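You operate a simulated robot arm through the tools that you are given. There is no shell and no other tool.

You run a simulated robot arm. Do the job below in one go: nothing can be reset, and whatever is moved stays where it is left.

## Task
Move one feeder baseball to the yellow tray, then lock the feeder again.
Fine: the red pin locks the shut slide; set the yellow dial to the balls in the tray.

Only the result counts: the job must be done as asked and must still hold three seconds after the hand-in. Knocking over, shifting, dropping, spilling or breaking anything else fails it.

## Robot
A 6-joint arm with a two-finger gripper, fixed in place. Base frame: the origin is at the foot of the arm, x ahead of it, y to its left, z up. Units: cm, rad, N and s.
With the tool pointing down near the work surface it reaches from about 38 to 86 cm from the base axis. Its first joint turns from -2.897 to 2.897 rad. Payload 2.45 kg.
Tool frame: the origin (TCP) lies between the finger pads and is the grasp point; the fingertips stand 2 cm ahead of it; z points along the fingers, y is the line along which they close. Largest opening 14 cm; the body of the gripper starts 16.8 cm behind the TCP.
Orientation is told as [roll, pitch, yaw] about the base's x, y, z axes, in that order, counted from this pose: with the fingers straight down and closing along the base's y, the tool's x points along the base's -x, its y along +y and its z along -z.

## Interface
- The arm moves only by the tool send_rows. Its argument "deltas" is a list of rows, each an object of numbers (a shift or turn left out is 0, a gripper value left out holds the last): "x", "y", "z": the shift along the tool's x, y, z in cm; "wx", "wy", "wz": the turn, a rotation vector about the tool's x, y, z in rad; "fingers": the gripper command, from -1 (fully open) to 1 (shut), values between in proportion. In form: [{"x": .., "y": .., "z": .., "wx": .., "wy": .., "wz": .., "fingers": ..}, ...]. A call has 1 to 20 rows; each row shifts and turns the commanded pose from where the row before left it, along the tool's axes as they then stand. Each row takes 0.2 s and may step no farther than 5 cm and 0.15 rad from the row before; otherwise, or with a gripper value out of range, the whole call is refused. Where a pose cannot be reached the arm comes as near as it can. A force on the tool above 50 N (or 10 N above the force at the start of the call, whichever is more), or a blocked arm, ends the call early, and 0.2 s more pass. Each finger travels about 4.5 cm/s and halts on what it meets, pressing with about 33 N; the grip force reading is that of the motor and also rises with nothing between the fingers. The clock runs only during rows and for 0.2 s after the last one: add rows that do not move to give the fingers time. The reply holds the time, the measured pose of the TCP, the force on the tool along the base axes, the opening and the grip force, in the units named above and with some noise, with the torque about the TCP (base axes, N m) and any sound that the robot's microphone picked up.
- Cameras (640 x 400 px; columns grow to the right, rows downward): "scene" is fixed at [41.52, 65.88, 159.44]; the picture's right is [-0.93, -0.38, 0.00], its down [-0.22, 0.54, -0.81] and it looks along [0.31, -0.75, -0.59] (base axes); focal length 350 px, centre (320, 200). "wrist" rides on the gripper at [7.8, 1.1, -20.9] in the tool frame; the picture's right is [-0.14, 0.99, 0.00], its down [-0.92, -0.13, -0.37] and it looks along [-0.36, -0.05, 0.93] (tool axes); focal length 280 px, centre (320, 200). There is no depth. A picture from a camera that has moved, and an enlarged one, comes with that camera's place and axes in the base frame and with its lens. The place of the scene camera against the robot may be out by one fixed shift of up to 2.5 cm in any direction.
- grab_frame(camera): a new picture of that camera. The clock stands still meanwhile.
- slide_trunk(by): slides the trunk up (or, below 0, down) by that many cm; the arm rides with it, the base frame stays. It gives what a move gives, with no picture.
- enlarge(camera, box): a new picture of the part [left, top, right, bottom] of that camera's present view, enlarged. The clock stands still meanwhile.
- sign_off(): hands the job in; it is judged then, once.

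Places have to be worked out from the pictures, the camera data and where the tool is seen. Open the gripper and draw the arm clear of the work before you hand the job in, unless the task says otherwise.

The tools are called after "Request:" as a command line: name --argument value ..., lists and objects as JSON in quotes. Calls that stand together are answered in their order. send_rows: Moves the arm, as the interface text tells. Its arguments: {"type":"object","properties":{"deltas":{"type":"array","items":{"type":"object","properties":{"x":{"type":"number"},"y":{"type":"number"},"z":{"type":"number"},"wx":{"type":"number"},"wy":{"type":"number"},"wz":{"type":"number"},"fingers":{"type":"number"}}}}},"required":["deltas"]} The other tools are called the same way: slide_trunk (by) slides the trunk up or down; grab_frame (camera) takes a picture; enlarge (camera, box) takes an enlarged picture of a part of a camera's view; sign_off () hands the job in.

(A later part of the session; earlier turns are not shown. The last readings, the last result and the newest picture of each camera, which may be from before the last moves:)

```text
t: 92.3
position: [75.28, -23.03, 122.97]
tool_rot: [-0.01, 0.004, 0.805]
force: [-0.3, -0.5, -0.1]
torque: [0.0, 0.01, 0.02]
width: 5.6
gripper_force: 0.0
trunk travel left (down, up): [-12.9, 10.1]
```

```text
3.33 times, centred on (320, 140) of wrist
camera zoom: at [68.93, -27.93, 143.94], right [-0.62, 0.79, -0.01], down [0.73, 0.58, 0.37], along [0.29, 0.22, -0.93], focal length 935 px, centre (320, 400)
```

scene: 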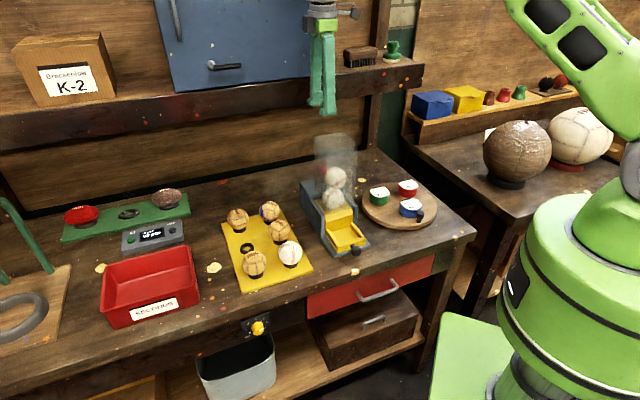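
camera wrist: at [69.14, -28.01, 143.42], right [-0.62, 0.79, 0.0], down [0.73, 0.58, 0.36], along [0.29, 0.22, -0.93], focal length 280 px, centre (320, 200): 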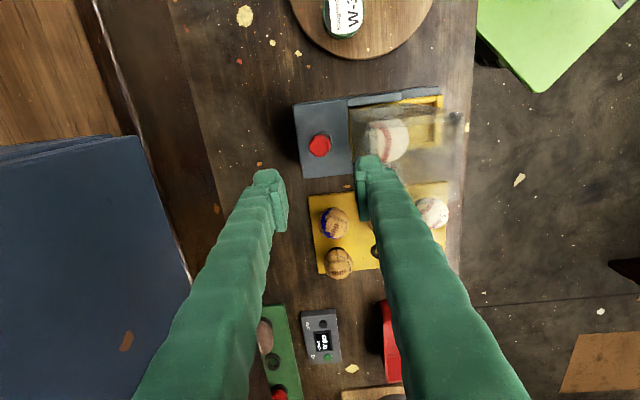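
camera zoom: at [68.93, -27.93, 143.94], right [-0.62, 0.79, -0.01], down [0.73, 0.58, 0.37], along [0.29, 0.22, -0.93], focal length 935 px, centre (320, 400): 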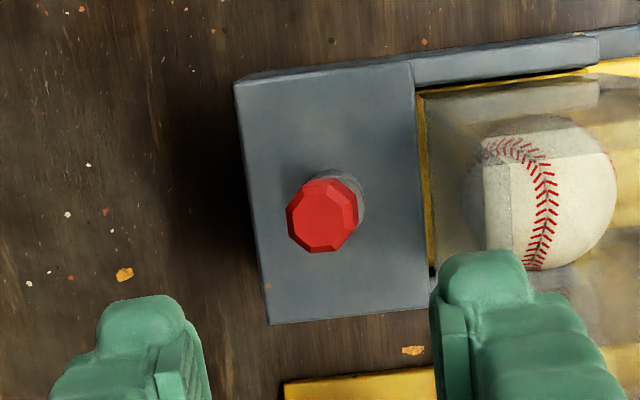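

The feeder is unchanged. I turn the tool back (pads closing across the feeder), and will grip the pin from above with a vertical tool instead.

Request:
send_rows --deltas '[{"wz": 0.15}, {"wz": 0.15}, {"wz": 0.15}, {"wz": 0.15}, {"wz": 0.15}, {"wz": 0.15}, {"wz": 0.15}, {"wz": 0.15}, {"wz": 0.15}, {"wz": 0.15}, {"wz": 0.071}, {"y": -0.14, "fingers": 0.1}, {}, {}]'

Request:
send_rows --deltas '[{"z": 4.5}, {"z": 4.5}, {}, {}]'

Request:
enlarge --camera "wrist" --box '[250, 110, 390, 230]'

```text
t: 95.3
position: [75.15, -23.43, 122.75]
tool_rot: [-0.003, -0.01, -0.764]
force: [0.3, -0.2, 0.3]
torque: [-0.02, 0.0, -0.02]
width: 6.29
gripper_force: 0.1
trunk travel left (down, up): [-12.9, 10.1]
```

```text
t: 96.3
position: [75.44, -23.31, 113.74]
tool_rot: [-0.003, -0.012, -0.765]
force: [-0.2, -0.1, 0.4]
torque: [-0.01, 0.02, -0.02]
width: 6.31
gripper_force: 0.1
trunk travel left (down, up): [-12.9, 10.1]
```

```text
3.33 times, centred on (320, 170) of wrist
camera zoom: at [70.33, -17.04, 134.73], right [0.78, 0.62, 0.0], down [0.57, -0.73, 0.38], along [0.23, -0.3, -0.93], focal length 935 px, centre (320, 300)
```

zoom: 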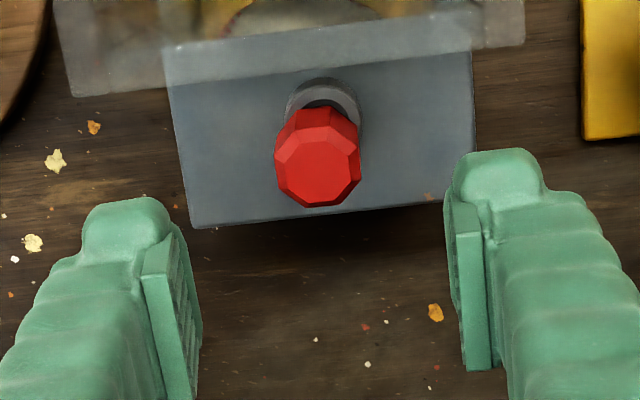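

Aligned within a few millimetres. I shift 0.2 cm sideways and descend around the head.

Request:
send_rows --deltas '[{"y": -0.2, "x": 0.15, "wy": 0.011}, {"z": 4.5}, {"z": 4.5}, {"z": 2.9}, {}, {}]'

Request:
enlarge --camera "wrist" --box '[250, 130, 390, 250]'

Request:
enlarge --camera "scene" --box '[300, 150, 340, 200]'

```text
t: 97.7
position: [75.03, -23.56, 102.09]
tool_rot: [-0.004, 0.001, -0.763]
force: [0.2, -0.3, 0.2]
torque: [-0.01, -0.02, 0.0]
width: 6.3
gripper_force: 0.1
trunk travel left (down, up): [-12.9, 10.1]
```

```text
3.33 times, centred on (320, 190) of wrist
camera zoom: at [70.13, -17.46, 123.02], right [0.78, 0.62, 0.0], down [0.58, -0.73, 0.37], along [0.23, -0.29, -0.93], focal length 935 px, centre (320, 233)
```

zoom: 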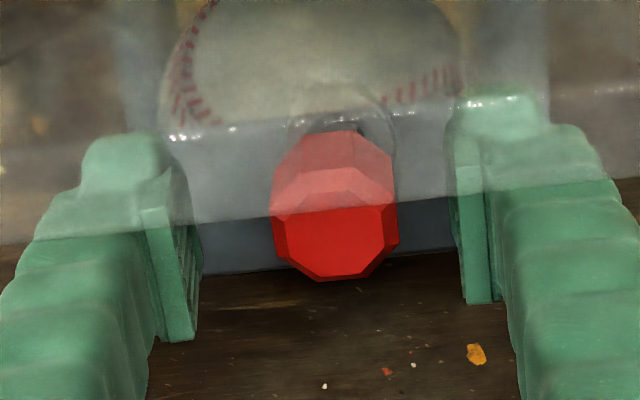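

```text
8.00 times, centred on (320, 175) of scene
camera zoom: at [41.52, 65.88, 159.44], right [-0.93, -0.38, 0.0], down [-0.22, 0.54, -0.81], along [0.31, -0.75, -0.59], focal length 2800 px, centre (320, 400)
```

zoom: 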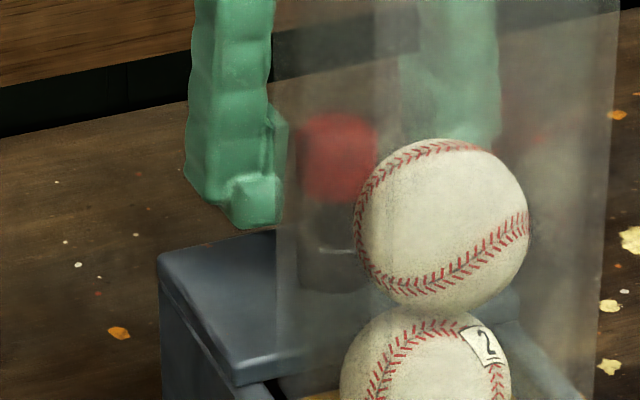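

The head is slightly forward and to +y of the tool centre. I centre it and close on it.

Request:
send_rows --deltas '[{"x": 0.3, "y": 0.25, "z": 0.3}, {}]'

Request:
send_rows --deltas '[{"fingers": 0.4}, {"fingers": 1}, {}, {}, {}]'

Request:
enlarge --camera "wrist" --box '[250, 130, 390, 250]'

```text
t: 98.3
position: [75.01, -23.19, 101.73]
tool_rot: [-0.005, 0.002, -0.764]
force: [0.0, -0.7, -1.7]
torque: [-0.01, 0.01, 0.0]
width: 6.28
gripper_force: 0.1
trunk travel left (down, up): [-12.9, 10.1]
```

```text
t: 99.5
position: [75.02, -23.08, 101.66]
tool_rot: [-0.004, 0.001, -0.764]
force: [2.2, 3.4, 0.4]
torque: [0.07, -0.09, -0.02]
width: 2.82
gripper_force: 32.6
trunk travel left (down, up): [-12.9, 10.1]
```

```text
3.33 times, centred on (320, 190) of wrist
camera zoom: at [70.11, -16.98, 122.71], right [0.78, 0.62, 0.0], down [0.58, -0.73, 0.37], along [0.23, -0.29, -0.93], focal length 935 px, centre (320, 233)
```

zoom: 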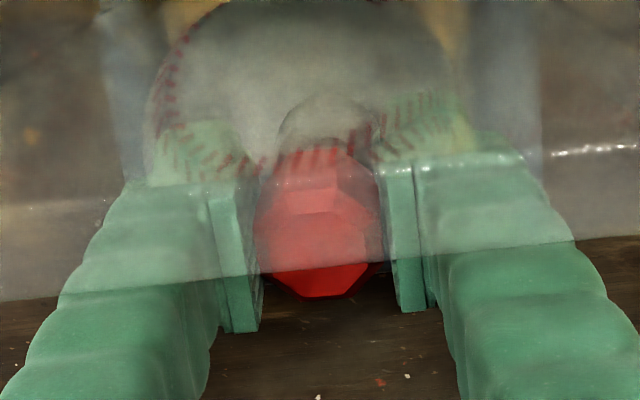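

Gripped on flats at 2.82 cm, pose (75.02, -23.08, 101.66). I lift straight up slowly.

Request:
send_rows --deltas '[{"y": 0.1, "z": -0.4}, {"z": -0.5}, {"z": -0.5}, {"z": -0.5}, {}]'

Request:
send_rows --deltas '[{"z": -0.7}, {"z": -0.7}, {"z": -0.7}, {"z": -1}, {"z": -1}, {}]'

Request:
enlarge --camera "wrist" --box '[250, 130, 390, 250]'

Request:
enlarge --camera "scene" --box '[300, 140, 340, 190]'

```text
t: 100.7
position: [75.13, -23.1, 103.5]
tool_rot: [-0.002, 0.001, -0.765]
force: [-0.8, 0.3, -0.5]
torque: [0.0, 0.02, 0.03]
width: 2.79
gripper_force: 33.2
trunk travel left (down, up): [-12.9, 10.1]
```

```text
t: 102.1
position: [75.09, -23.13, 107.56]
tool_rot: [-0.006, 0.003, -0.764]
force: [0.0, -0.5, -0.5]
torque: [0.0, -0.04, -0.01]
width: 2.82
gripper_force: 32.6
trunk travel left (down, up): [-12.9, 10.1]
```

```text
3.33 times, centred on (320, 190) of wrist
camera zoom: at [70.09, -16.95, 128.58], right [0.78, 0.62, 0.0], down [0.58, -0.73, 0.37], along [0.23, -0.29, -0.93], focal length 935 px, centre (320, 233)
```

zoom: 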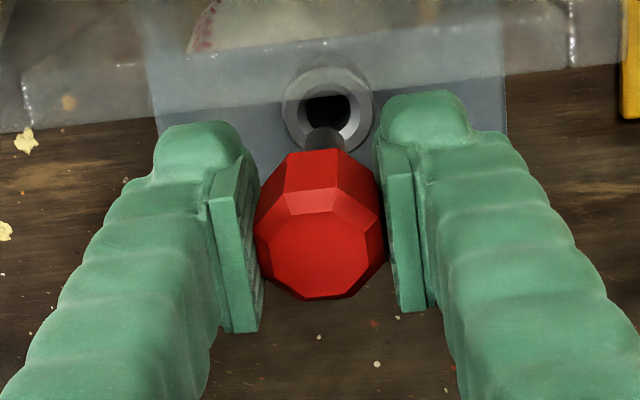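

```text
8.00 times, centred on (320, 165) of scene
camera zoom: at [41.52, 65.88, 159.44], right [-0.93, -0.38, 0.0], down [-0.22, 0.54, -0.81], along [0.31, -0.75, -0.59], focal length 2800 px, centre (320, 480)
```

zoom: 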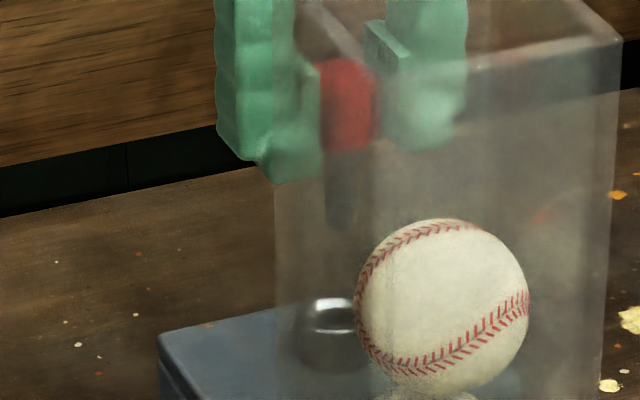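

The pin came out cleanly, with only a slight lean; at this spot the tip lines up with the hole (insertion TCP ≈ (75.17, -23.05)). Now I carry it over the hopper to the front to push the slide shut.

Request:
send_rows --deltas '[{"z": -4.5}, {"z": -4.5}, {"z": -4.5}, {"z": -3}, {"x": 4.6}, {"x": 4.6}, {"x": 4.6}, {"x": 4.6}, {"x": 4.6}, {"x": 4.7, "y": 0.2}, {"z": 4.5}, {"z": 4.5}, {"z": 4.5}, {"z": 4.5}, {"z": 4.5}, {}, {}]'

Request:
grab_frame --camera "wrist"

Request:
enlarge --camera "scene" --box '[310, 170, 400, 280]'

Request:
enlarge --camera "wrist" --box '[260, 100, 380, 240]'

```text
t: 105.7
position: [54.98, -3.74, 101.57]
tool_rot: [-0.003, 0.002, -0.766]
force: [-1.1, 0.7, -0.7]
torque: [0.01, -0.01, 0.01]
width: 2.79
gripper_force: 33.0
trunk travel left (down, up): [-12.9, 10.1]
```

```text
taken
camera wrist: at [50.07, 2.44, 122.52], right [0.78, 0.62, 0.0], down [0.58, -0.73, 0.37], along [0.23, -0.29, -0.93], focal length 280 px, centre (320, 200)
```

wrist: 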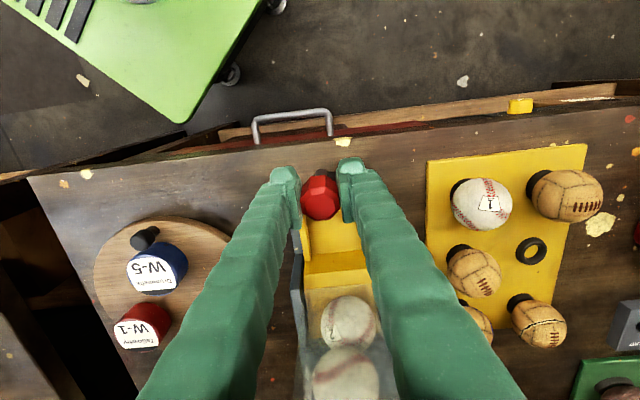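

```text
3.64 times, centred on (355, 225) of scene
camera zoom: at [41.52, 65.88, 159.44], right [-0.93, -0.38, 0.0], down [-0.22, 0.54, -0.81], along [0.31, -0.75, -0.59], focal length 1273 px, centre (193, 109)
```

zoom: 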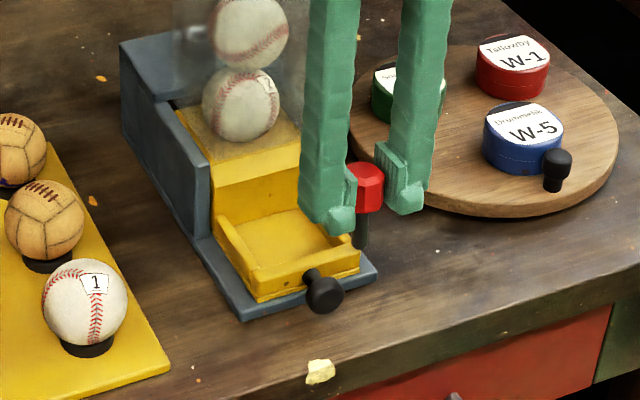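

```text
2.86 times, centred on (320, 170) of wrist
camera zoom: at [50.07, 2.44, 122.52], right [0.78, 0.62, 0.0], down [0.58, -0.73, 0.37], along [0.23, -0.29, -0.93], focal length 801 px, centre (320, 286)
```

zoom: 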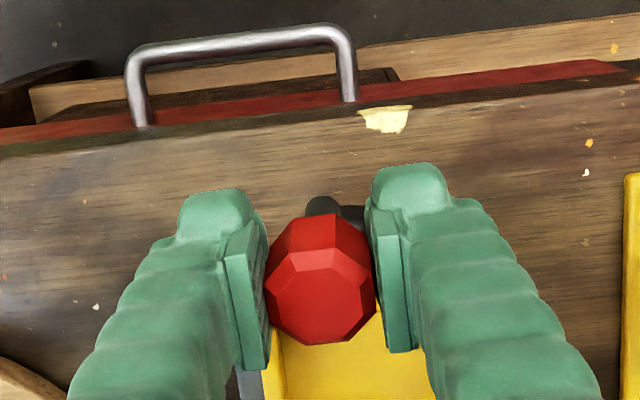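

The pin shaft is in front of the knob. I shift 0.5 cm to line up with the knob centre and lower so the shaft faces the flange.

Request:
send_rows --deltas '[{"y": 0.5}, {"z": 3}, {"z": 3}, {"z": 2}, {"z": 0.8}, {}]'

Request:
enlarge --camera "scene" --box '[325, 210, 385, 280]'

Request:
enlarge --camera "wrist" --box '[260, 100, 380, 240]'

```text
t: 107.1
position: [55.43, -3.49, 92.75]
tool_rot: [-0.004, 0.002, -0.763]
force: [0.2, -0.9, 0.9]
torque: [0.04, 0.01, 0.02]
width: 2.82
gripper_force: 32.6
trunk travel left (down, up): [-12.9, 10.1]
```

```text
5.71 times, centred on (355, 245) of scene
camera zoom: at [41.52, 65.88, 159.44], right [-0.93, -0.38, 0.0], down [-0.22, 0.54, -0.81], along [0.31, -0.75, -0.59], focal length 2000 px, centre (120, -57)
```

zoom: 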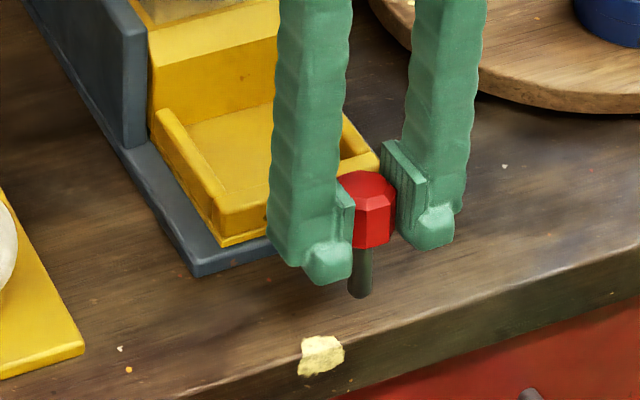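

```text
2.86 times, centred on (320, 170) of wrist
camera zoom: at [50.46, 2.65, 113.8], right [0.78, 0.62, 0.0], down [0.58, -0.73, 0.37], along [0.23, -0.29, -0.93], focal length 801 px, centre (320, 286)
```

zoom: 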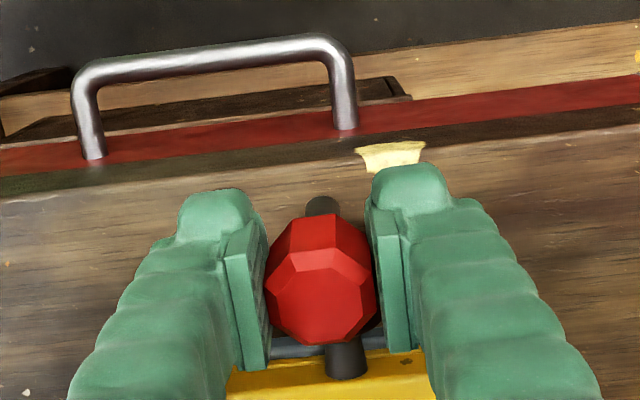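

Shaft lined up in front of the flange. I push toward the rear in small steps, watching the force.

Request:
send_rows --deltas '[{"x": -0.5, "y": 0.1}, {"x": -0.5}, {"x": -0.5}, {"x": -0.5}, {}]'

Request:
send_rows --deltas '[{"x": -0.4}, {"x": -0.4}, {"x": -0.4}, {}]'

Request:
enlarge --camera "scene" --box '[320, 200, 380, 270]'

Request:
enlarge --camera "wrist" --box '[260, 100, 380, 240]'

```text
t: 108.3
position: [56.82, -4.81, 92.84]
tool_rot: [-0.004, 0.002, -0.763]
force: [-0.7, 0.0, -1.4]
torque: [0.03, 0.03, -0.03]
width: 2.82
gripper_force: 33.5
trunk travel left (down, up): [-12.9, 10.1]
```

```text
t: 109.3
position: [57.79, -5.6, 92.72]
tool_rot: [-0.003, 0.002, -0.763]
force: [-2.2, 1.2, -0.4]
torque: [0.08, 0.05, 0.0]
width: 2.81
gripper_force: 33.3
trunk travel left (down, up): [-12.9, 10.1]
```

```text
5.71 times, centred on (350, 235) of scene
camera zoom: at [41.52, 65.88, 159.44], right [-0.93, -0.38, 0.0], down [-0.22, 0.54, -0.81], along [0.31, -0.75, -0.59], focal length 2000 px, centre (149, 0)
```

zoom: 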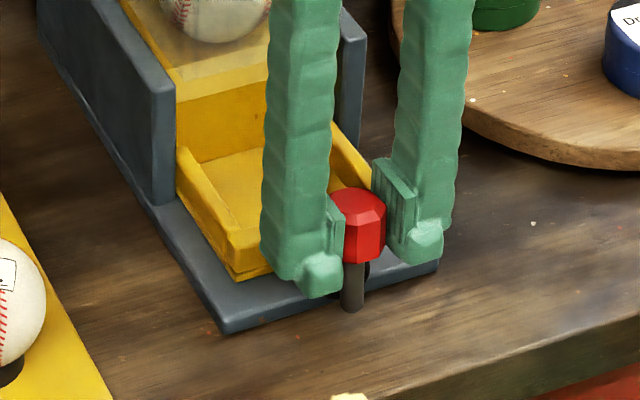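

```text
2.86 times, centred on (320, 170) of wrist
camera zoom: at [52.97, 0.59, 113.83], right [0.78, 0.62, 0.0], down [0.58, -0.73, 0.37], along [0.22, -0.29, -0.93], focal length 801 px, centre (320, 286)
```

zoom: 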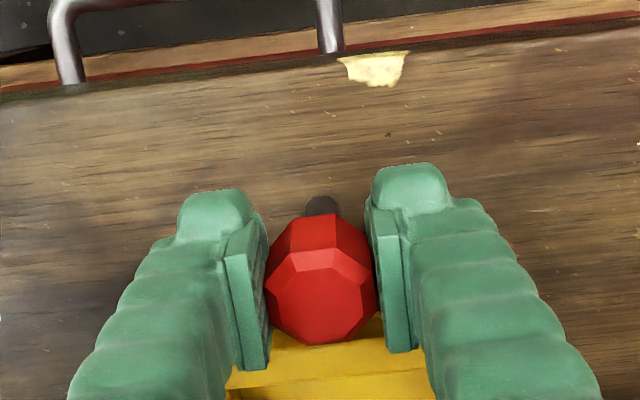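

The slide is moving in with only ~2 N. I continue pushing.

Request:
send_rows --deltas '[{"x": -0.5}, {"x": -0.5}, {"x": -0.5}, {"x": -0.5}, {}]'

Request:
send_rows --deltas '[{"x": -0.5}, {"x": -0.5}, {"x": -0.5}, {}]'

Request:
enlarge --camera "scene" --box '[305, 160, 385, 260]'

Request:
enlarge --camera "wrist" --box '[260, 100, 380, 240]'

```text
t: 110.5
position: [59.37, -6.93, 92.77]
tool_rot: [-0.004, 0.001, -0.765]
force: [-1.9, 0.4, 0.3]
torque: [0.01, 0.03, 0.01]
width: 2.79
gripper_force: 33.1
trunk travel left (down, up): [-12.9, 10.1]
```

```text
t: 111.5
position: [60.35, -8.04, 92.67]
tool_rot: [-0.004, 0.003, -0.765]
force: [0.4, -0.6, 0.4]
torque: [-0.03, 0.03, -0.01]
width: 2.82
gripper_force: 32.5
trunk travel left (down, up): [-12.9, 10.1]
```

```text
4.00 times, centred on (345, 210) of scene
camera zoom: at [41.52, 65.88, 159.44], right [-0.93, -0.38, 0.0], down [-0.22, 0.54, -0.81], along [0.31, -0.75, -0.59], focal length 1400 px, centre (220, 160)
```

zoom: 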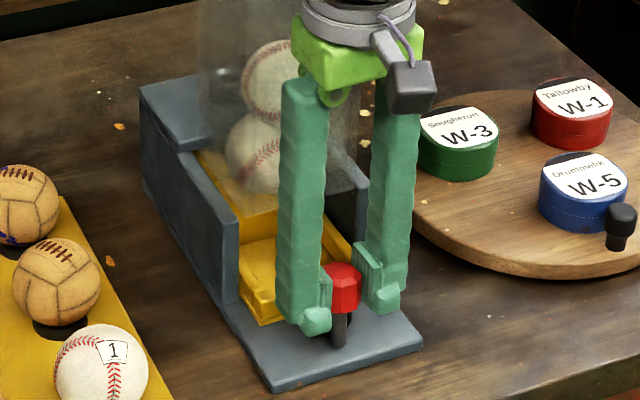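

```text
2.86 times, centred on (320, 170) of wrist
camera zoom: at [55.53, -1.86, 113.77], right [0.78, 0.62, 0.0], down [0.58, -0.73, 0.37], along [0.23, -0.29, -0.93], focal length 801 px, centre (320, 286)
```

zoom: 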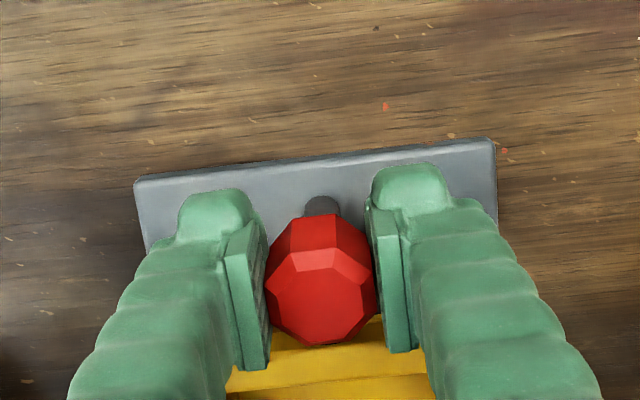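

Going smoothly. I continue the push with smaller steps near the end.

Request:
send_rows --deltas '[{"x": -0.5}, {"x": -0.5}, {"x": -0.5}, {"x": -0.5}, {}]'

Request:
enlarge --camera "scene" --box '[305, 150, 385, 260]'

Request:
send_rows --deltas '[{"x": -0.4}, {"x": -0.4}, {}]'

Request:
enlarge --camera "scene" --box '[305, 150, 385, 260]'

```text
t: 112.7
position: [61.82, -9.4, 92.77]
tool_rot: [-0.005, 0.002, -0.764]
force: [-0.9, 0.6, -0.1]
torque: [0.03, -0.01, 0.0]
width: 2.79
gripper_force: 33.1
trunk travel left (down, up): [-12.9, 10.1]
```

```text
3.64 times, centred on (345, 205) of scene
camera zoom: at [41.52, 65.88, 159.44], right [-0.93, -0.38, 0.0], down [-0.22, 0.54, -0.81], along [0.31, -0.75, -0.59], focal length 1273 px, centre (229, 182)
```

zoom: 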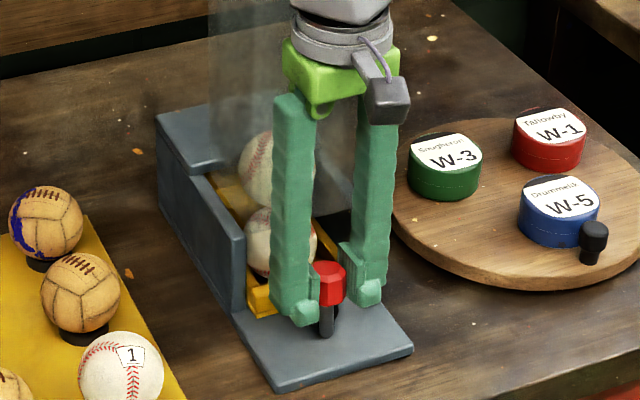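

```text
t: 113.5
position: [62.02, -9.66, 92.73]
tool_rot: [-0.005, 0.002, -0.763]
force: [-27.3, 22.8, 2.3]
torque: [-5.27, -6.03, -0.67]
width: 2.8
gripper_force: 33.4
trunk travel left (down, up): [-12.9, 10.1]
```

```text
3.64 times, centred on (345, 205) of scene
camera zoom: at [41.52, 65.88, 159.44], right [-0.93, -0.38, 0.0], down [-0.22, 0.54, -0.81], along [0.31, -0.75, -0.59], focal length 1273 px, centre (229, 182)
```

zoom: 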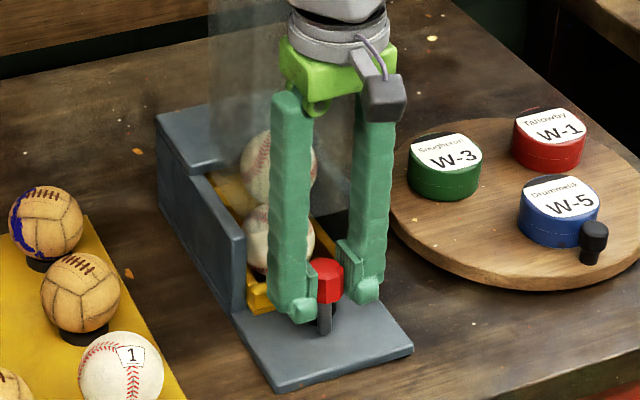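

The 8 N·m torque shows the wrist touching the hopper's top edge, not the slide stop. I back off and lean the hand away from the hopper before pushing on.

Request:
send_rows --deltas '[{"x": 0.6}, {}]'

Request:
send_rows --deltas '[{"wy": -0.1}, {"wy": -0.1}, {}]'

Request:
enlarge --camera "scene" --box '[305, 150, 385, 260]'

Request:
enlarge --camera "wrist" --box '[260, 100, 380, 240]'

```text
t: 114.1
position: [62.36, -9.57, 92.61]
tool_rot: [-0.001, -0.002, -0.764]
force: [0.7, 0.5, -0.9]
torque: [0.02, 0.01, 0.0]
width: 2.8
gripper_force: 32.9
trunk travel left (down, up): [-12.9, 10.1]
```

```text
t: 114.9
position: [61.98, -9.59, 92.88]
tool_rot: [-0.001, -0.199, -0.766]
force: [-0.5, -0.3, -0.8]
torque: [-0.01, 0.03, 0.0]
width: 2.78
gripper_force: 32.8
trunk travel left (down, up): [-12.9, 10.1]
```

```text
3.64 times, centred on (345, 205) of scene
camera zoom: at [41.52, 65.88, 159.44], right [-0.93, -0.38, 0.0], down [-0.22, 0.54, -0.81], along [0.31, -0.75, -0.59], focal length 1273 px, centre (229, 182)
```

zoom: 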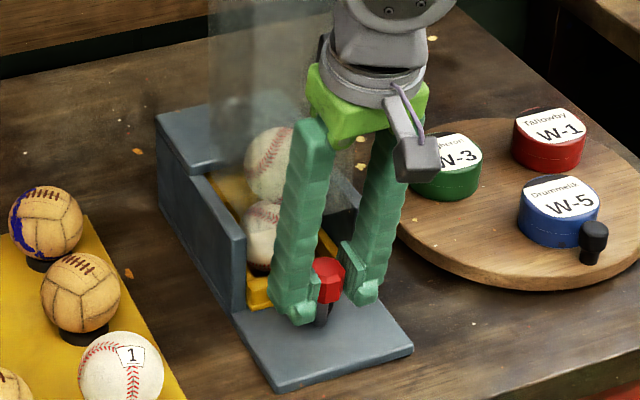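

```text
2.86 times, centred on (320, 170) of wrist
camera zoom: at [54.16, -0.56, 111.88], right [0.78, 0.62, 0.02], down [0.51, -0.67, 0.54], along [0.35, -0.41, -0.84], focal length 801 px, centre (320, 286)
```

zoom: 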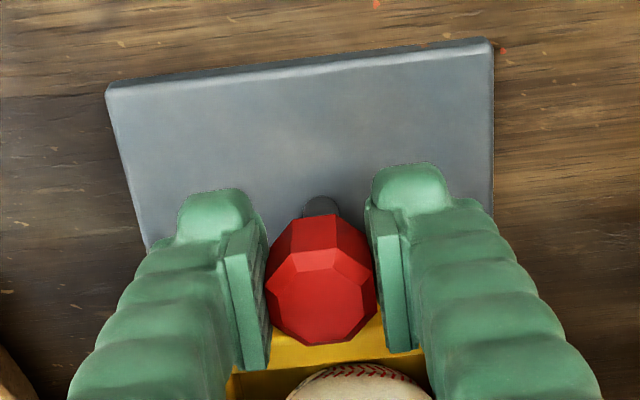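

Clear of the hopper now and the next ball has dropped into the pocket. I continue pushing in small steps until the slide meets its stop.

Request:
send_rows --deltas '[{"x": -0.392, "z": 0.08}, {"x": -0.392, "z": 0.08}, {}]'

Request:
send_rows --deltas '[{"x": -0.294, "z": 0.06}, {}]'

Request:
enlarge --camera "scene" --box '[310, 180, 370, 250]'

```text
t: 115.7
position: [62.3, -10.03, 92.84]
tool_rot: [-0.002, -0.195, -0.762]
force: [-12.9, 15.5, -0.6]
torque: [0.62, 0.54, -0.03]
width: 2.82
gripper_force: 33.5
trunk travel left (down, up): [-12.9, 10.1]
```

```text
t: 116.3
position: [62.69, -10.16, 92.64]
tool_rot: [-0.005, -0.199, -0.764]
force: [-16.3, 11.0, 1.9]
torque: [0.49, 0.62, 0.0]
width: 2.78
gripper_force: 32.8
trunk travel left (down, up): [-12.9, 10.1]
```

```text
5.71 times, centred on (340, 215) of scene
camera zoom: at [41.52, 65.88, 159.44], right [-0.93, -0.38, 0.0], down [-0.22, 0.54, -0.81], along [0.31, -0.75, -0.59], focal length 2000 px, centre (206, 114)
```

zoom: 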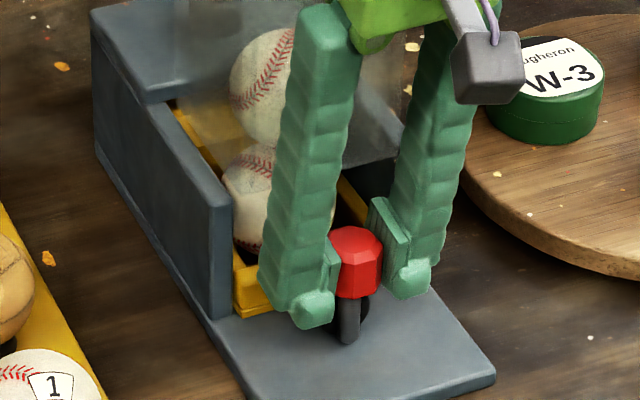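

The resistance at the pin is ~20 N now, so the slide may be at its stop. I compare the slide position with the original shut state using the same zoom.

Request:
enlarge --camera "scene" --box '[330, 210, 365, 245]'

Request:
enlarge --camera "wrist" --box '[270, 120, 370, 220]'

```text
11.43 times, centred on (348, 228) of scene
camera zoom: at [41.52, 65.88, 159.44], right [-0.93, -0.38, 0.0], down [-0.22, 0.54, -0.81], along [0.31, -0.75, -0.59], focal length 4001 px, centre (6, -114)
```

zoom: 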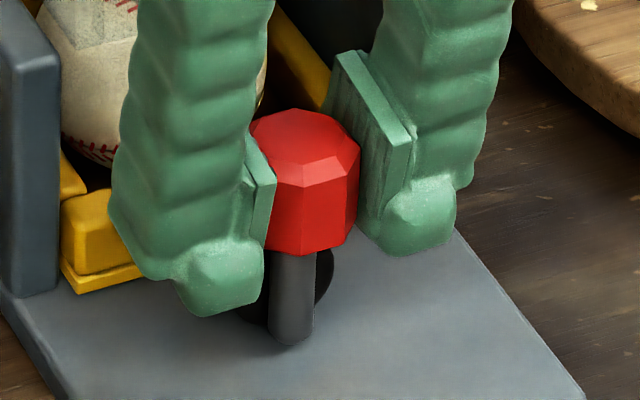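

```text
4.00 times, centred on (320, 170) of wrist
camera zoom: at [54.88, -1.23, 111.82], right [0.78, 0.62, 0.02], down [0.51, -0.67, 0.54], along [0.35, -0.41, -0.84], focal length 1122 px, centre (320, 320)
```

zoom: 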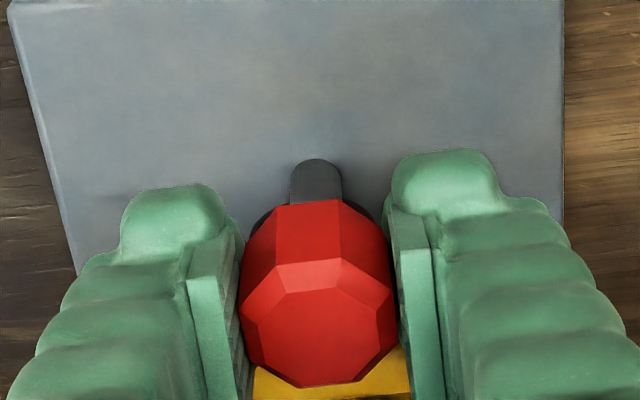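

The slide matches its original shut position to within about 0.1 cm. I back away, lift, and level the tool to see how the pin now sits in the grip.

Request:
send_rows --deltas '[{"x": 0.98, "z": -0.2}, {"x": 1.96, "z": -0.4}, {"x": -0.6, "z": -2.94}, {"x": -0.8, "z": -3.92}, {"x": -0.8, "z": -3.92}, {"wy": 0.1}, {"wy": 0.1}, {"x": 2}, {"z": -4}, {"z": -4}, {}, {}]'

Request:
enlarge --camera "scene" --box '[335, 100, 405, 190]'

Request:
enlarge --camera "wrist" --box '[270, 120, 370, 220]'

Request:
enlarge --camera "scene" --box '[285, 125, 385, 260]'

```text
t: 118.9
position: [59.26, -6.86, 111.84]
tool_rot: [-0.003, 0.003, -0.766]
force: [0.8, 0.3, 0.0]
torque: [0.03, -0.02, 0.02]
width: 2.79
gripper_force: 33.1
trunk travel left (down, up): [-12.9, 10.1]
```

```text
4.44 times, centred on (370, 145) of scene
camera zoom: at [41.52, 65.88, 159.44], right [-0.93, -0.38, 0.0], down [-0.22, 0.54, -0.81], along [0.31, -0.75, -0.59], focal length 1556 px, centre (98, 444)
```

zoom: 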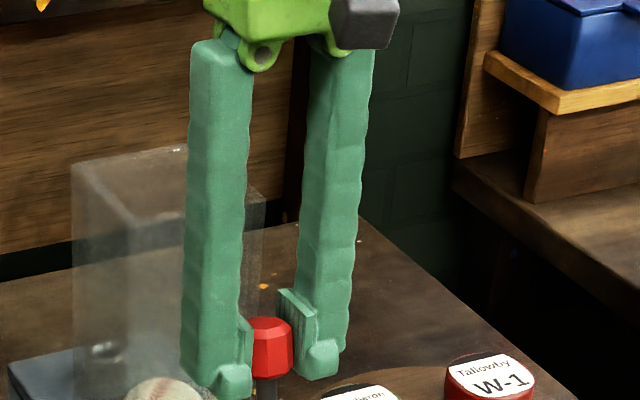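

```text
4.00 times, centred on (320, 170) of wrist
camera zoom: at [54.32, -0.66, 132.92], right [0.78, 0.62, 0.0], down [0.58, -0.73, 0.37], along [0.23, -0.29, -0.93], focal length 1122 px, centre (320, 320)
```

zoom: 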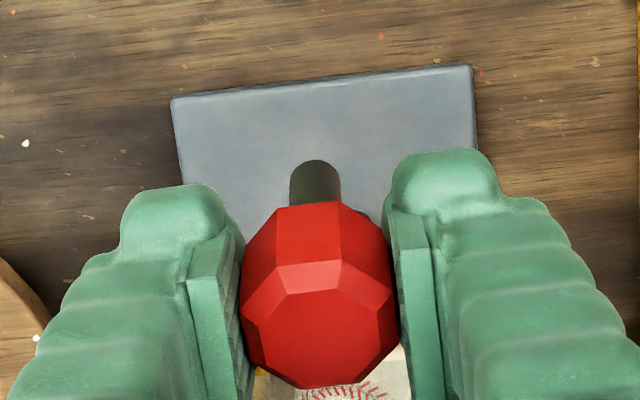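

```text
2.96 times, centred on (335, 192) of scene
camera zoom: at [41.52, 65.88, 159.44], right [-0.93, -0.38, 0.0], down [-0.22, 0.54, -0.81], along [0.31, -0.75, -0.59], focal length 1037 px, centre (276, 222)
```

zoom: 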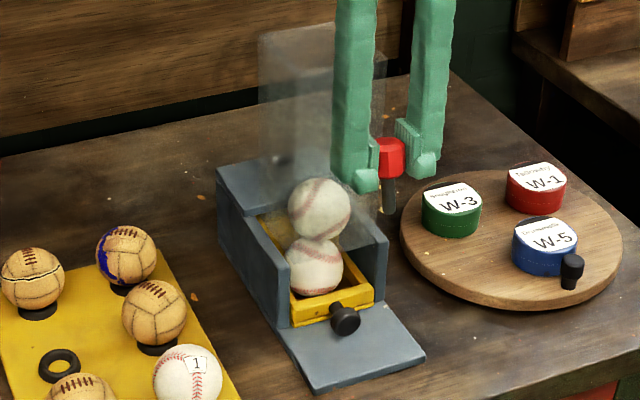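

The slide is shut as at the start, and the pin is held with a slight lean (~0.14 rad, tip toward the front). I carry it over to the collar, leaning the tool 0.08 rad to compensate, and stop above the hole.

Request:
send_rows --deltas '[{"z": -4.2}, {"z": -4.2}, {"z": -4.2}, {"x": -4.6}, {"x": -4.6}, {"x": -4.6}, {"x": -4.6}, {"x": -4.7, "y": -0.57}, {"wy": -0.08}, {}, {}]'

Request:
send_rows --deltas '[{"x": 0.36, "z": 4.48}, {"x": 0.36, "z": 4.48}, {"x": 0.36, "z": 4.48}, {"x": 0.3, "z": 3.7}, {}, {}]'

Request:
enlarge --camera "wrist" --box '[260, 110, 380, 230]'

Request:
enlarge --camera "scene" --box '[300, 140, 340, 190]'

```text
t: 121.3
position: [75.65, -23.26, 124.62]
tool_rot: [-0.005, -0.077, -0.763]
force: [0.4, -1.0, -0.6]
torque: [0.02, 0.05, 0.04]
width: 2.79
gripper_force: 33.1
trunk travel left (down, up): [-12.9, 10.1]
```

```text
t: 122.7
position: [75.3, -23.13, 107.22]
tool_rot: [-0.003, -0.078, -0.764]
force: [0.1, -0.6, -0.8]
torque: [-0.02, -0.01, -0.02]
width: 2.79
gripper_force: 33.1
trunk travel left (down, up): [-12.9, 10.1]
```

```text
3.33 times, centred on (320, 170) of wrist
camera zoom: at [69.22, -15.8, 127.51], right [0.78, 0.62, 0.01], down [0.55, -0.71, 0.44], along [0.28, -0.34, -0.9], focal length 935 px, centre (320, 300)
```

zoom: 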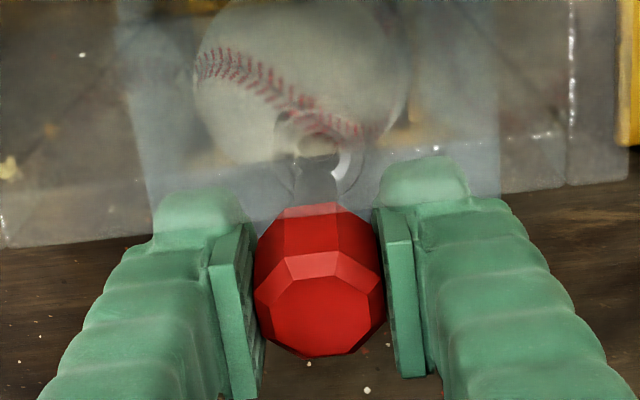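

```text
8.00 times, centred on (320, 165) of scene
camera zoom: at [41.52, 65.88, 159.44], right [-0.93, -0.38, 0.0], down [-0.22, 0.54, -0.81], along [0.31, -0.75, -0.59], focal length 2800 px, centre (320, 480)
```

zoom: 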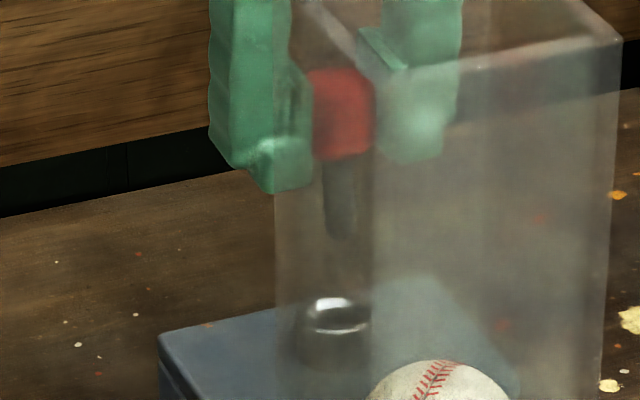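

I zoom in further on tip and hole from the wrist camera.

Request:
enlarge --camera "wrist" --box '[295, 130, 345, 180]'

Request:
enlarge --camera "scene" --box '[308, 155, 333, 190]'

```text
8.00 times, centred on (320, 155) of wrist
camera zoom: at [69.22, -15.8, 127.51], right [0.78, 0.62, 0.01], down [0.55, -0.71, 0.44], along [0.28, -0.34, -0.9], focal length 2243 px, centre (320, 560)
```

zoom: 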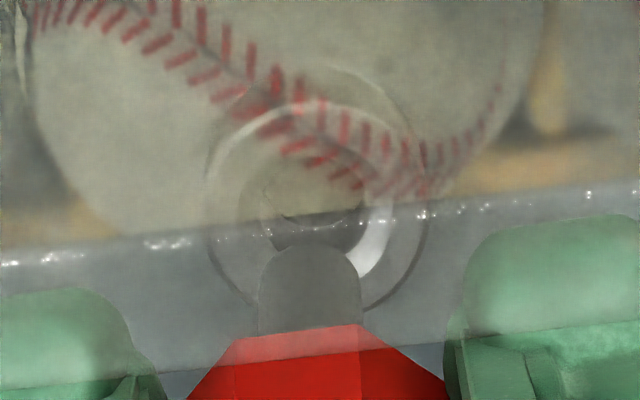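

```text
11.43 times, centred on (320, 172) of scene
camera zoom: at [41.52, 65.88, 159.44], right [-0.93, -0.38, 0.0], down [-0.22, 0.54, -0.81], along [0.31, -0.75, -0.59], focal length 4001 px, centre (314, 514)
```

zoom: 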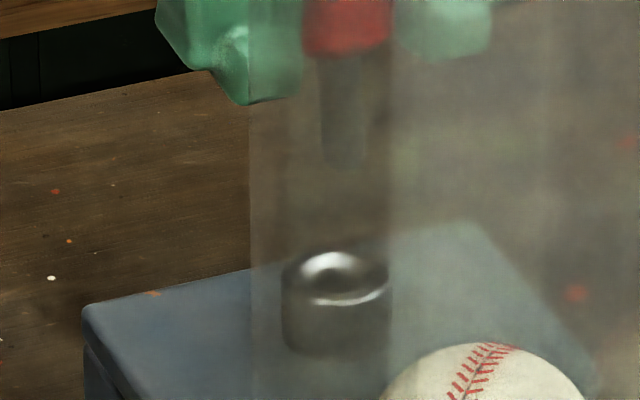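

Tip and hole nearly line up; I estimate needing ~0.13 cm along +y and ~0.15 cm to the rear. I correct, lower 2.6 cm and look again.

Request:
send_rows --deltas '[{"x": -0.15, "y": 0.13}, {"x": 0.1, "z": 1.3}, {"x": 0.1, "z": 1.3}, {}, {}]'

Request:
enlarge --camera "wrist" --box '[295, 130, 345, 180]'

Request:
enlarge --camera "scene" --box '[308, 155, 333, 190]'

```text
t: 123.9
position: [75.66, -23.17, 104.58]
tool_rot: [-0.005, -0.077, -0.765]
force: [-0.1, 0.0, -0.1]
torque: [0.01, -0.02, 0.0]
width: 2.79
gripper_force: 33.6
trunk travel left (down, up): [-12.9, 10.1]
```

```text
8.00 times, centred on (320, 155) of wrist
camera zoom: at [69.57, -15.9, 124.94], right [0.78, 0.62, 0.01], down [0.55, -0.71, 0.44], along [0.28, -0.34, -0.9], focal length 2243 px, centre (320, 560)
```

zoom: 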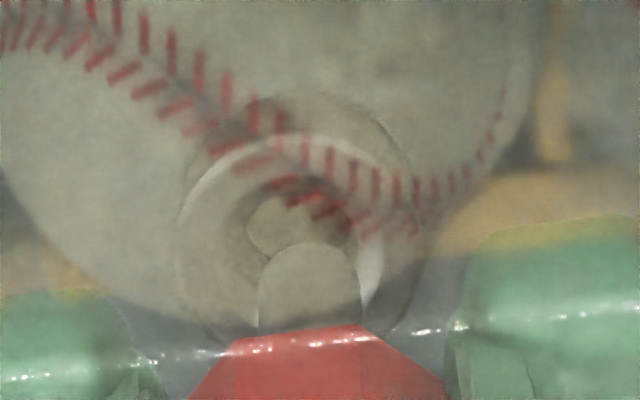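

```text
11.43 times, centred on (320, 172) of scene
camera zoom: at [41.52, 65.88, 159.44], right [-0.93, -0.38, 0.0], down [-0.22, 0.54, -0.81], along [0.31, -0.75, -0.59], focal length 4001 px, centre (314, 514)
```

zoom: 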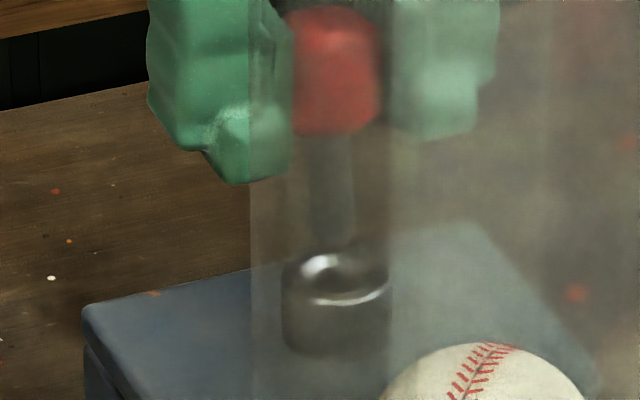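

Both views suggest shifting back ~0.25 cm to the front and ~0.12 cm to −y. I apply that and check again.

Request:
send_rows --deltas '[{"x": 0.25, "y": -0.12}, {}, {}]'

Request:
enlarge --camera "wrist" --box '[295, 130, 345, 180]'

Request:
enlarge --camera "scene" --box '[311, 160, 331, 185]'

```text
t: 124.7
position: [75.33, -23.14, 104.57]
tool_rot: [-0.003, -0.079, -0.764]
force: [0.7, 0.0, -0.7]
torque: [-0.03, 0.01, 0.0]
width: 2.8
gripper_force: 33.4
trunk travel left (down, up): [-12.9, 10.1]
```

```text
8.00 times, centred on (320, 155) of wrist
camera zoom: at [69.32, -15.87, 124.89], right [0.78, 0.62, 0.01], down [0.55, -0.71, 0.44], along [0.28, -0.34, -0.9], focal length 2243 px, centre (320, 560)
```

zoom: 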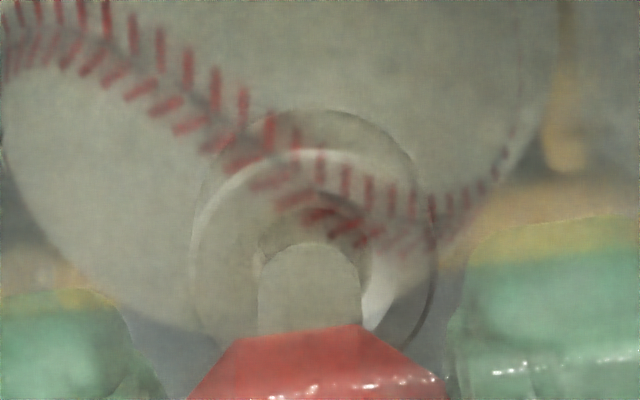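

```text
16.00 times, centred on (321, 172) of scene
camera zoom: at [41.52, 65.88, 159.44], right [-0.93, -0.38, 0.0], down [-0.22, 0.54, -0.81], along [0.31, -0.75, -0.59], focal length 5601 px, centre (304, 640)
```

zoom: 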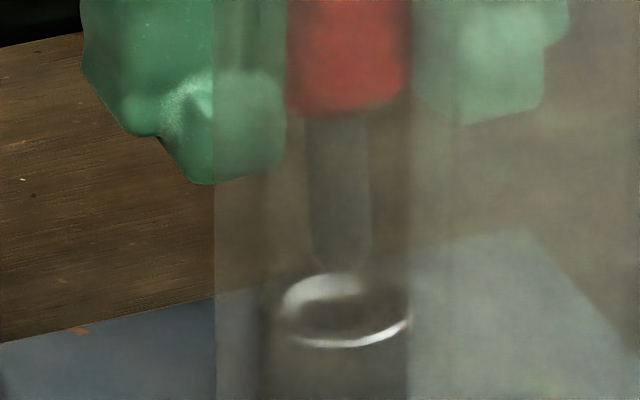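

The wrist view shows tip and rim concentric. I lower in small steps watching for contact.

Request:
send_rows --deltas '[{"x": 0.04, "z": 0.5}, {"x": 0.04, "z": 0.5}, {}]'

Request:
send_rows --deltas '[{"x": 0.03, "z": 0.4}, {}]'

Request:
send_rows --deltas '[{"x": 0.03, "z": 0.4}, {}]'

```text
t: 125.5
position: [75.35, -23.23, 103.62]
tool_rot: [-0.003, -0.079, -0.764]
force: [0.1, -0.5, -1.1]
torque: [-0.01, 0.0, -0.01]
width: 2.78
gripper_force: 33.1
trunk travel left (down, up): [-12.9, 10.1]
```

```text
t: 126.1
position: [75.37, -23.06, 103.26]
tool_rot: [-0.003, -0.078, -0.765]
force: [0.4, -0.4, -0.6]
torque: [0.05, 0.0, 0.01]
width: 2.8
gripper_force: 32.9
trunk travel left (down, up): [-12.9, 10.1]
```

```text
t: 126.7
position: [75.49, -23.27, 102.82]
tool_rot: [-0.002, -0.082, -0.764]
force: [6.1, -1.6, 4.9]
torque: [0.0, -0.24, -0.04]
width: 2.8
gripper_force: 33.1
trunk travel left (down, up): [-12.9, 10.1]
```

The tip is at rim level or just inside, with a light push toward +b/+y. I shift slightly that way and continue down.

Request:
send_rows --deltas '[{"x": -0.12, "y": 0.08}, {"x": 0.02, "z": 0.2}, {}]'

Request:
send_rows --deltas '[{"x": 0.025, "z": 0.3}, {}]'

Request:
enlarge --camera "scene" --box '[311, 160, 331, 185]'

```text
t: 127.5
position: [75.63, -23.2, 102.55]
tool_rot: [-0.004, -0.078, -0.765]
force: [2.2, -1.4, -1.0]
torque: [-0.09, -0.11, -0.04]
width: 2.78
gripper_force: 33.1
trunk travel left (down, up): [-12.9, 10.1]
```

```text
t: 128.1
position: [75.57, -23.33, 102.16]
tool_rot: [-0.004, -0.078, -0.765]
force: [0.0, -0.6, -0.7]
torque: [-0.06, -0.02, 0.0]
width: 2.81
gripper_force: 32.9
trunk travel left (down, up): [-12.9, 10.1]
```

```text
16.00 times, centred on (321, 172) of scene
camera zoom: at [41.52, 65.88, 159.44], right [-0.93, -0.38, 0.0], down [-0.22, 0.54, -0.81], along [0.31, -0.75, -0.59], focal length 5601 px, centre (304, 640)
```

zoom: 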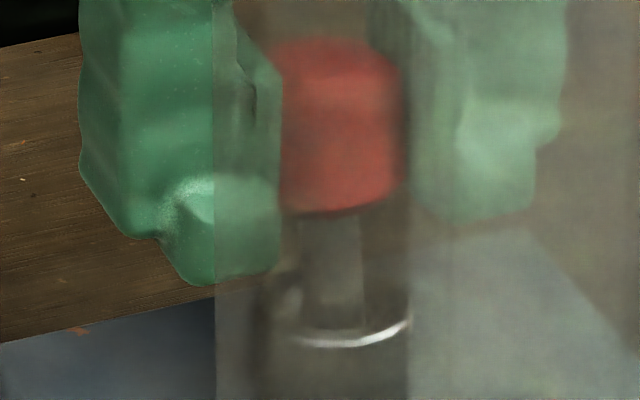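

The shaft is entering the hole with no load. I lower the remaining ~0.5 cm.

Request:
send_rows --deltas '[{"x": 0.02, "z": 0.25}, {}]'

Request:
send_rows --deltas '[{"x": 0.02, "z": 0.25}, {}]'

Request:
send_rows --deltas '[{"x": 0.015, "z": 0.2}, {}]'

```text
t: 128.7
position: [75.66, -23.13, 101.89]
tool_rot: [-0.003, -0.077, -0.764]
force: [1.0, -0.3, -1.3]
torque: [-0.02, 0.03, 0.02]
width: 2.77
gripper_force: 33.1
trunk travel left (down, up): [-12.9, 10.1]
```

```text
t: 129.3
position: [75.49, -23.16, 101.67]
tool_rot: [-0.002, -0.078, -0.764]
force: [-1.6, 0.5, 1.8]
torque: [0.02, 0.07, 0.02]
width: 2.81
gripper_force: 32.9
trunk travel left (down, up): [-12.9, 10.1]
```

```text
t: 129.9
position: [75.65, -23.21, 101.53]
tool_rot: [-0.004, -0.079, -0.765]
force: [-2.7, -2.3, 2.2]
torque: [-0.08, 0.07, 0.05]
width: 2.77
gripper_force: 33.0
trunk travel left (down, up): [-12.9, 10.1]
```

It's at the original seated depth; I press gently a bit further to find the bottom.

Request:
send_rows --deltas '[{"x": 0.015, "z": 0.2}, {}]'

Request:
send_rows --deltas '[{"x": 0.015, "z": 0.2}, {}]'

Request:
enlarge --camera "scene" --box '[311, 160, 331, 185]'

```text
t: 130.5
position: [75.61, -23.34, 101.5]
tool_rot: [0.0, -0.083, -0.765]
force: [-0.8, -1.1, 13.3]
torque: [0.05, 0.13, 0.01]
width: 2.81
gripper_force: 32.8
trunk travel left (down, up): [-12.9, 10.1]
```

```text
t: 131.1
position: [75.52, -23.12, 101.54]
tool_rot: [-0.001, -0.083, -0.765]
force: [3.2, -4.1, 26.3]
torque: [-0.09, -0.04, 0.01]
width: 2.8
gripper_force: 32.8
trunk travel left (down, up): [-12.9, 10.1]
```

```text
16.00 times, centred on (321, 172) of scene
camera zoom: at [41.52, 65.88, 159.44], right [-0.93, -0.38, 0.0], down [-0.22, 0.54, -0.81], along [0.31, -0.75, -0.59], focal length 5601 px, centre (304, 640)
```

zoom: 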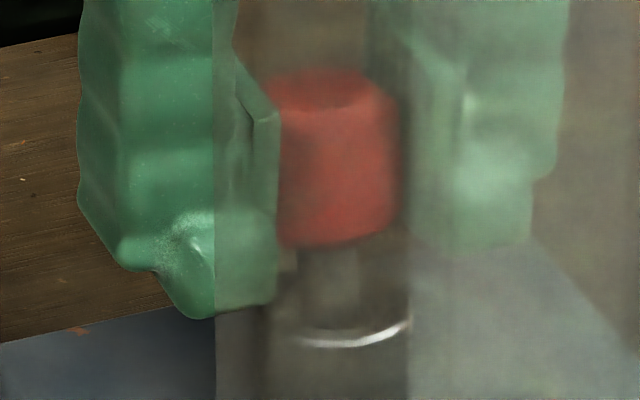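

The pin has bottomed at the same depth as before. I ease the pressure and open the fingers.

Request:
send_rows --deltas '[{"z": -0.3}, {}]'

Request:
send_rows --deltas '[{"fingers": 0.52}, {"fingers": 0.4}, {"fingers": 0.25}, {}, {}]'

Request:
enlarge --camera "scene" --box '[311, 160, 331, 185]'

Request:
enlarge --camera "wrist" --box '[250, 130, 390, 250]'

```text
t: 131.7
position: [75.47, -23.13, 101.43]
tool_rot: [-0.001, -0.081, -0.765]
force: [9.2, -2.8, 16.3]
torque: [-0.1, -0.38, 0.0]
width: 2.81
gripper_force: 33.1
trunk travel left (down, up): [-12.9, 10.1]
```

```text
t: 132.9
position: [75.62, -23.15, 101.49]
tool_rot: [-0.004, -0.079, -0.764]
force: [0.1, 0.5, -0.5]
torque: [-0.02, -0.05, -0.01]
width: 5.24
gripper_force: 0.0
trunk travel left (down, up): [-12.9, 10.1]
```

```text
16.00 times, centred on (321, 172) of scene
camera zoom: at [41.52, 65.88, 159.44], right [-0.93, -0.38, 0.0], down [-0.22, 0.54, -0.81], along [0.31, -0.75, -0.59], focal length 5601 px, centre (304, 640)
```

zoom: 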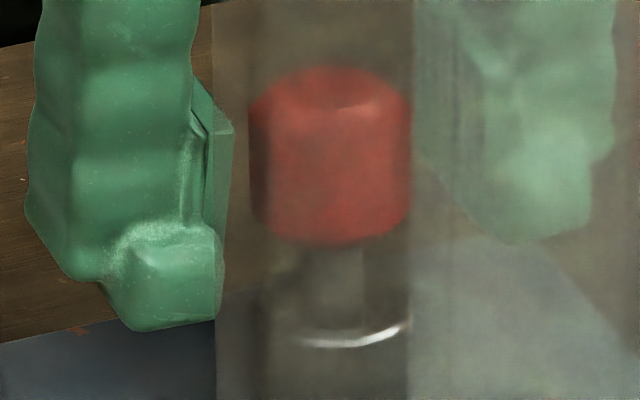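

```text
3.33 times, centred on (320, 190) of wrist
camera zoom: at [69.43, -15.91, 121.74], right [0.78, 0.62, 0.01], down [0.55, -0.71, 0.44], along [0.28, -0.34, -0.9], focal length 935 px, centre (320, 233)
```

zoom: 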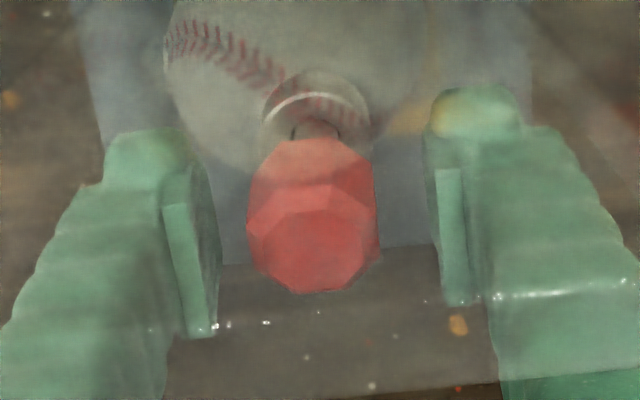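

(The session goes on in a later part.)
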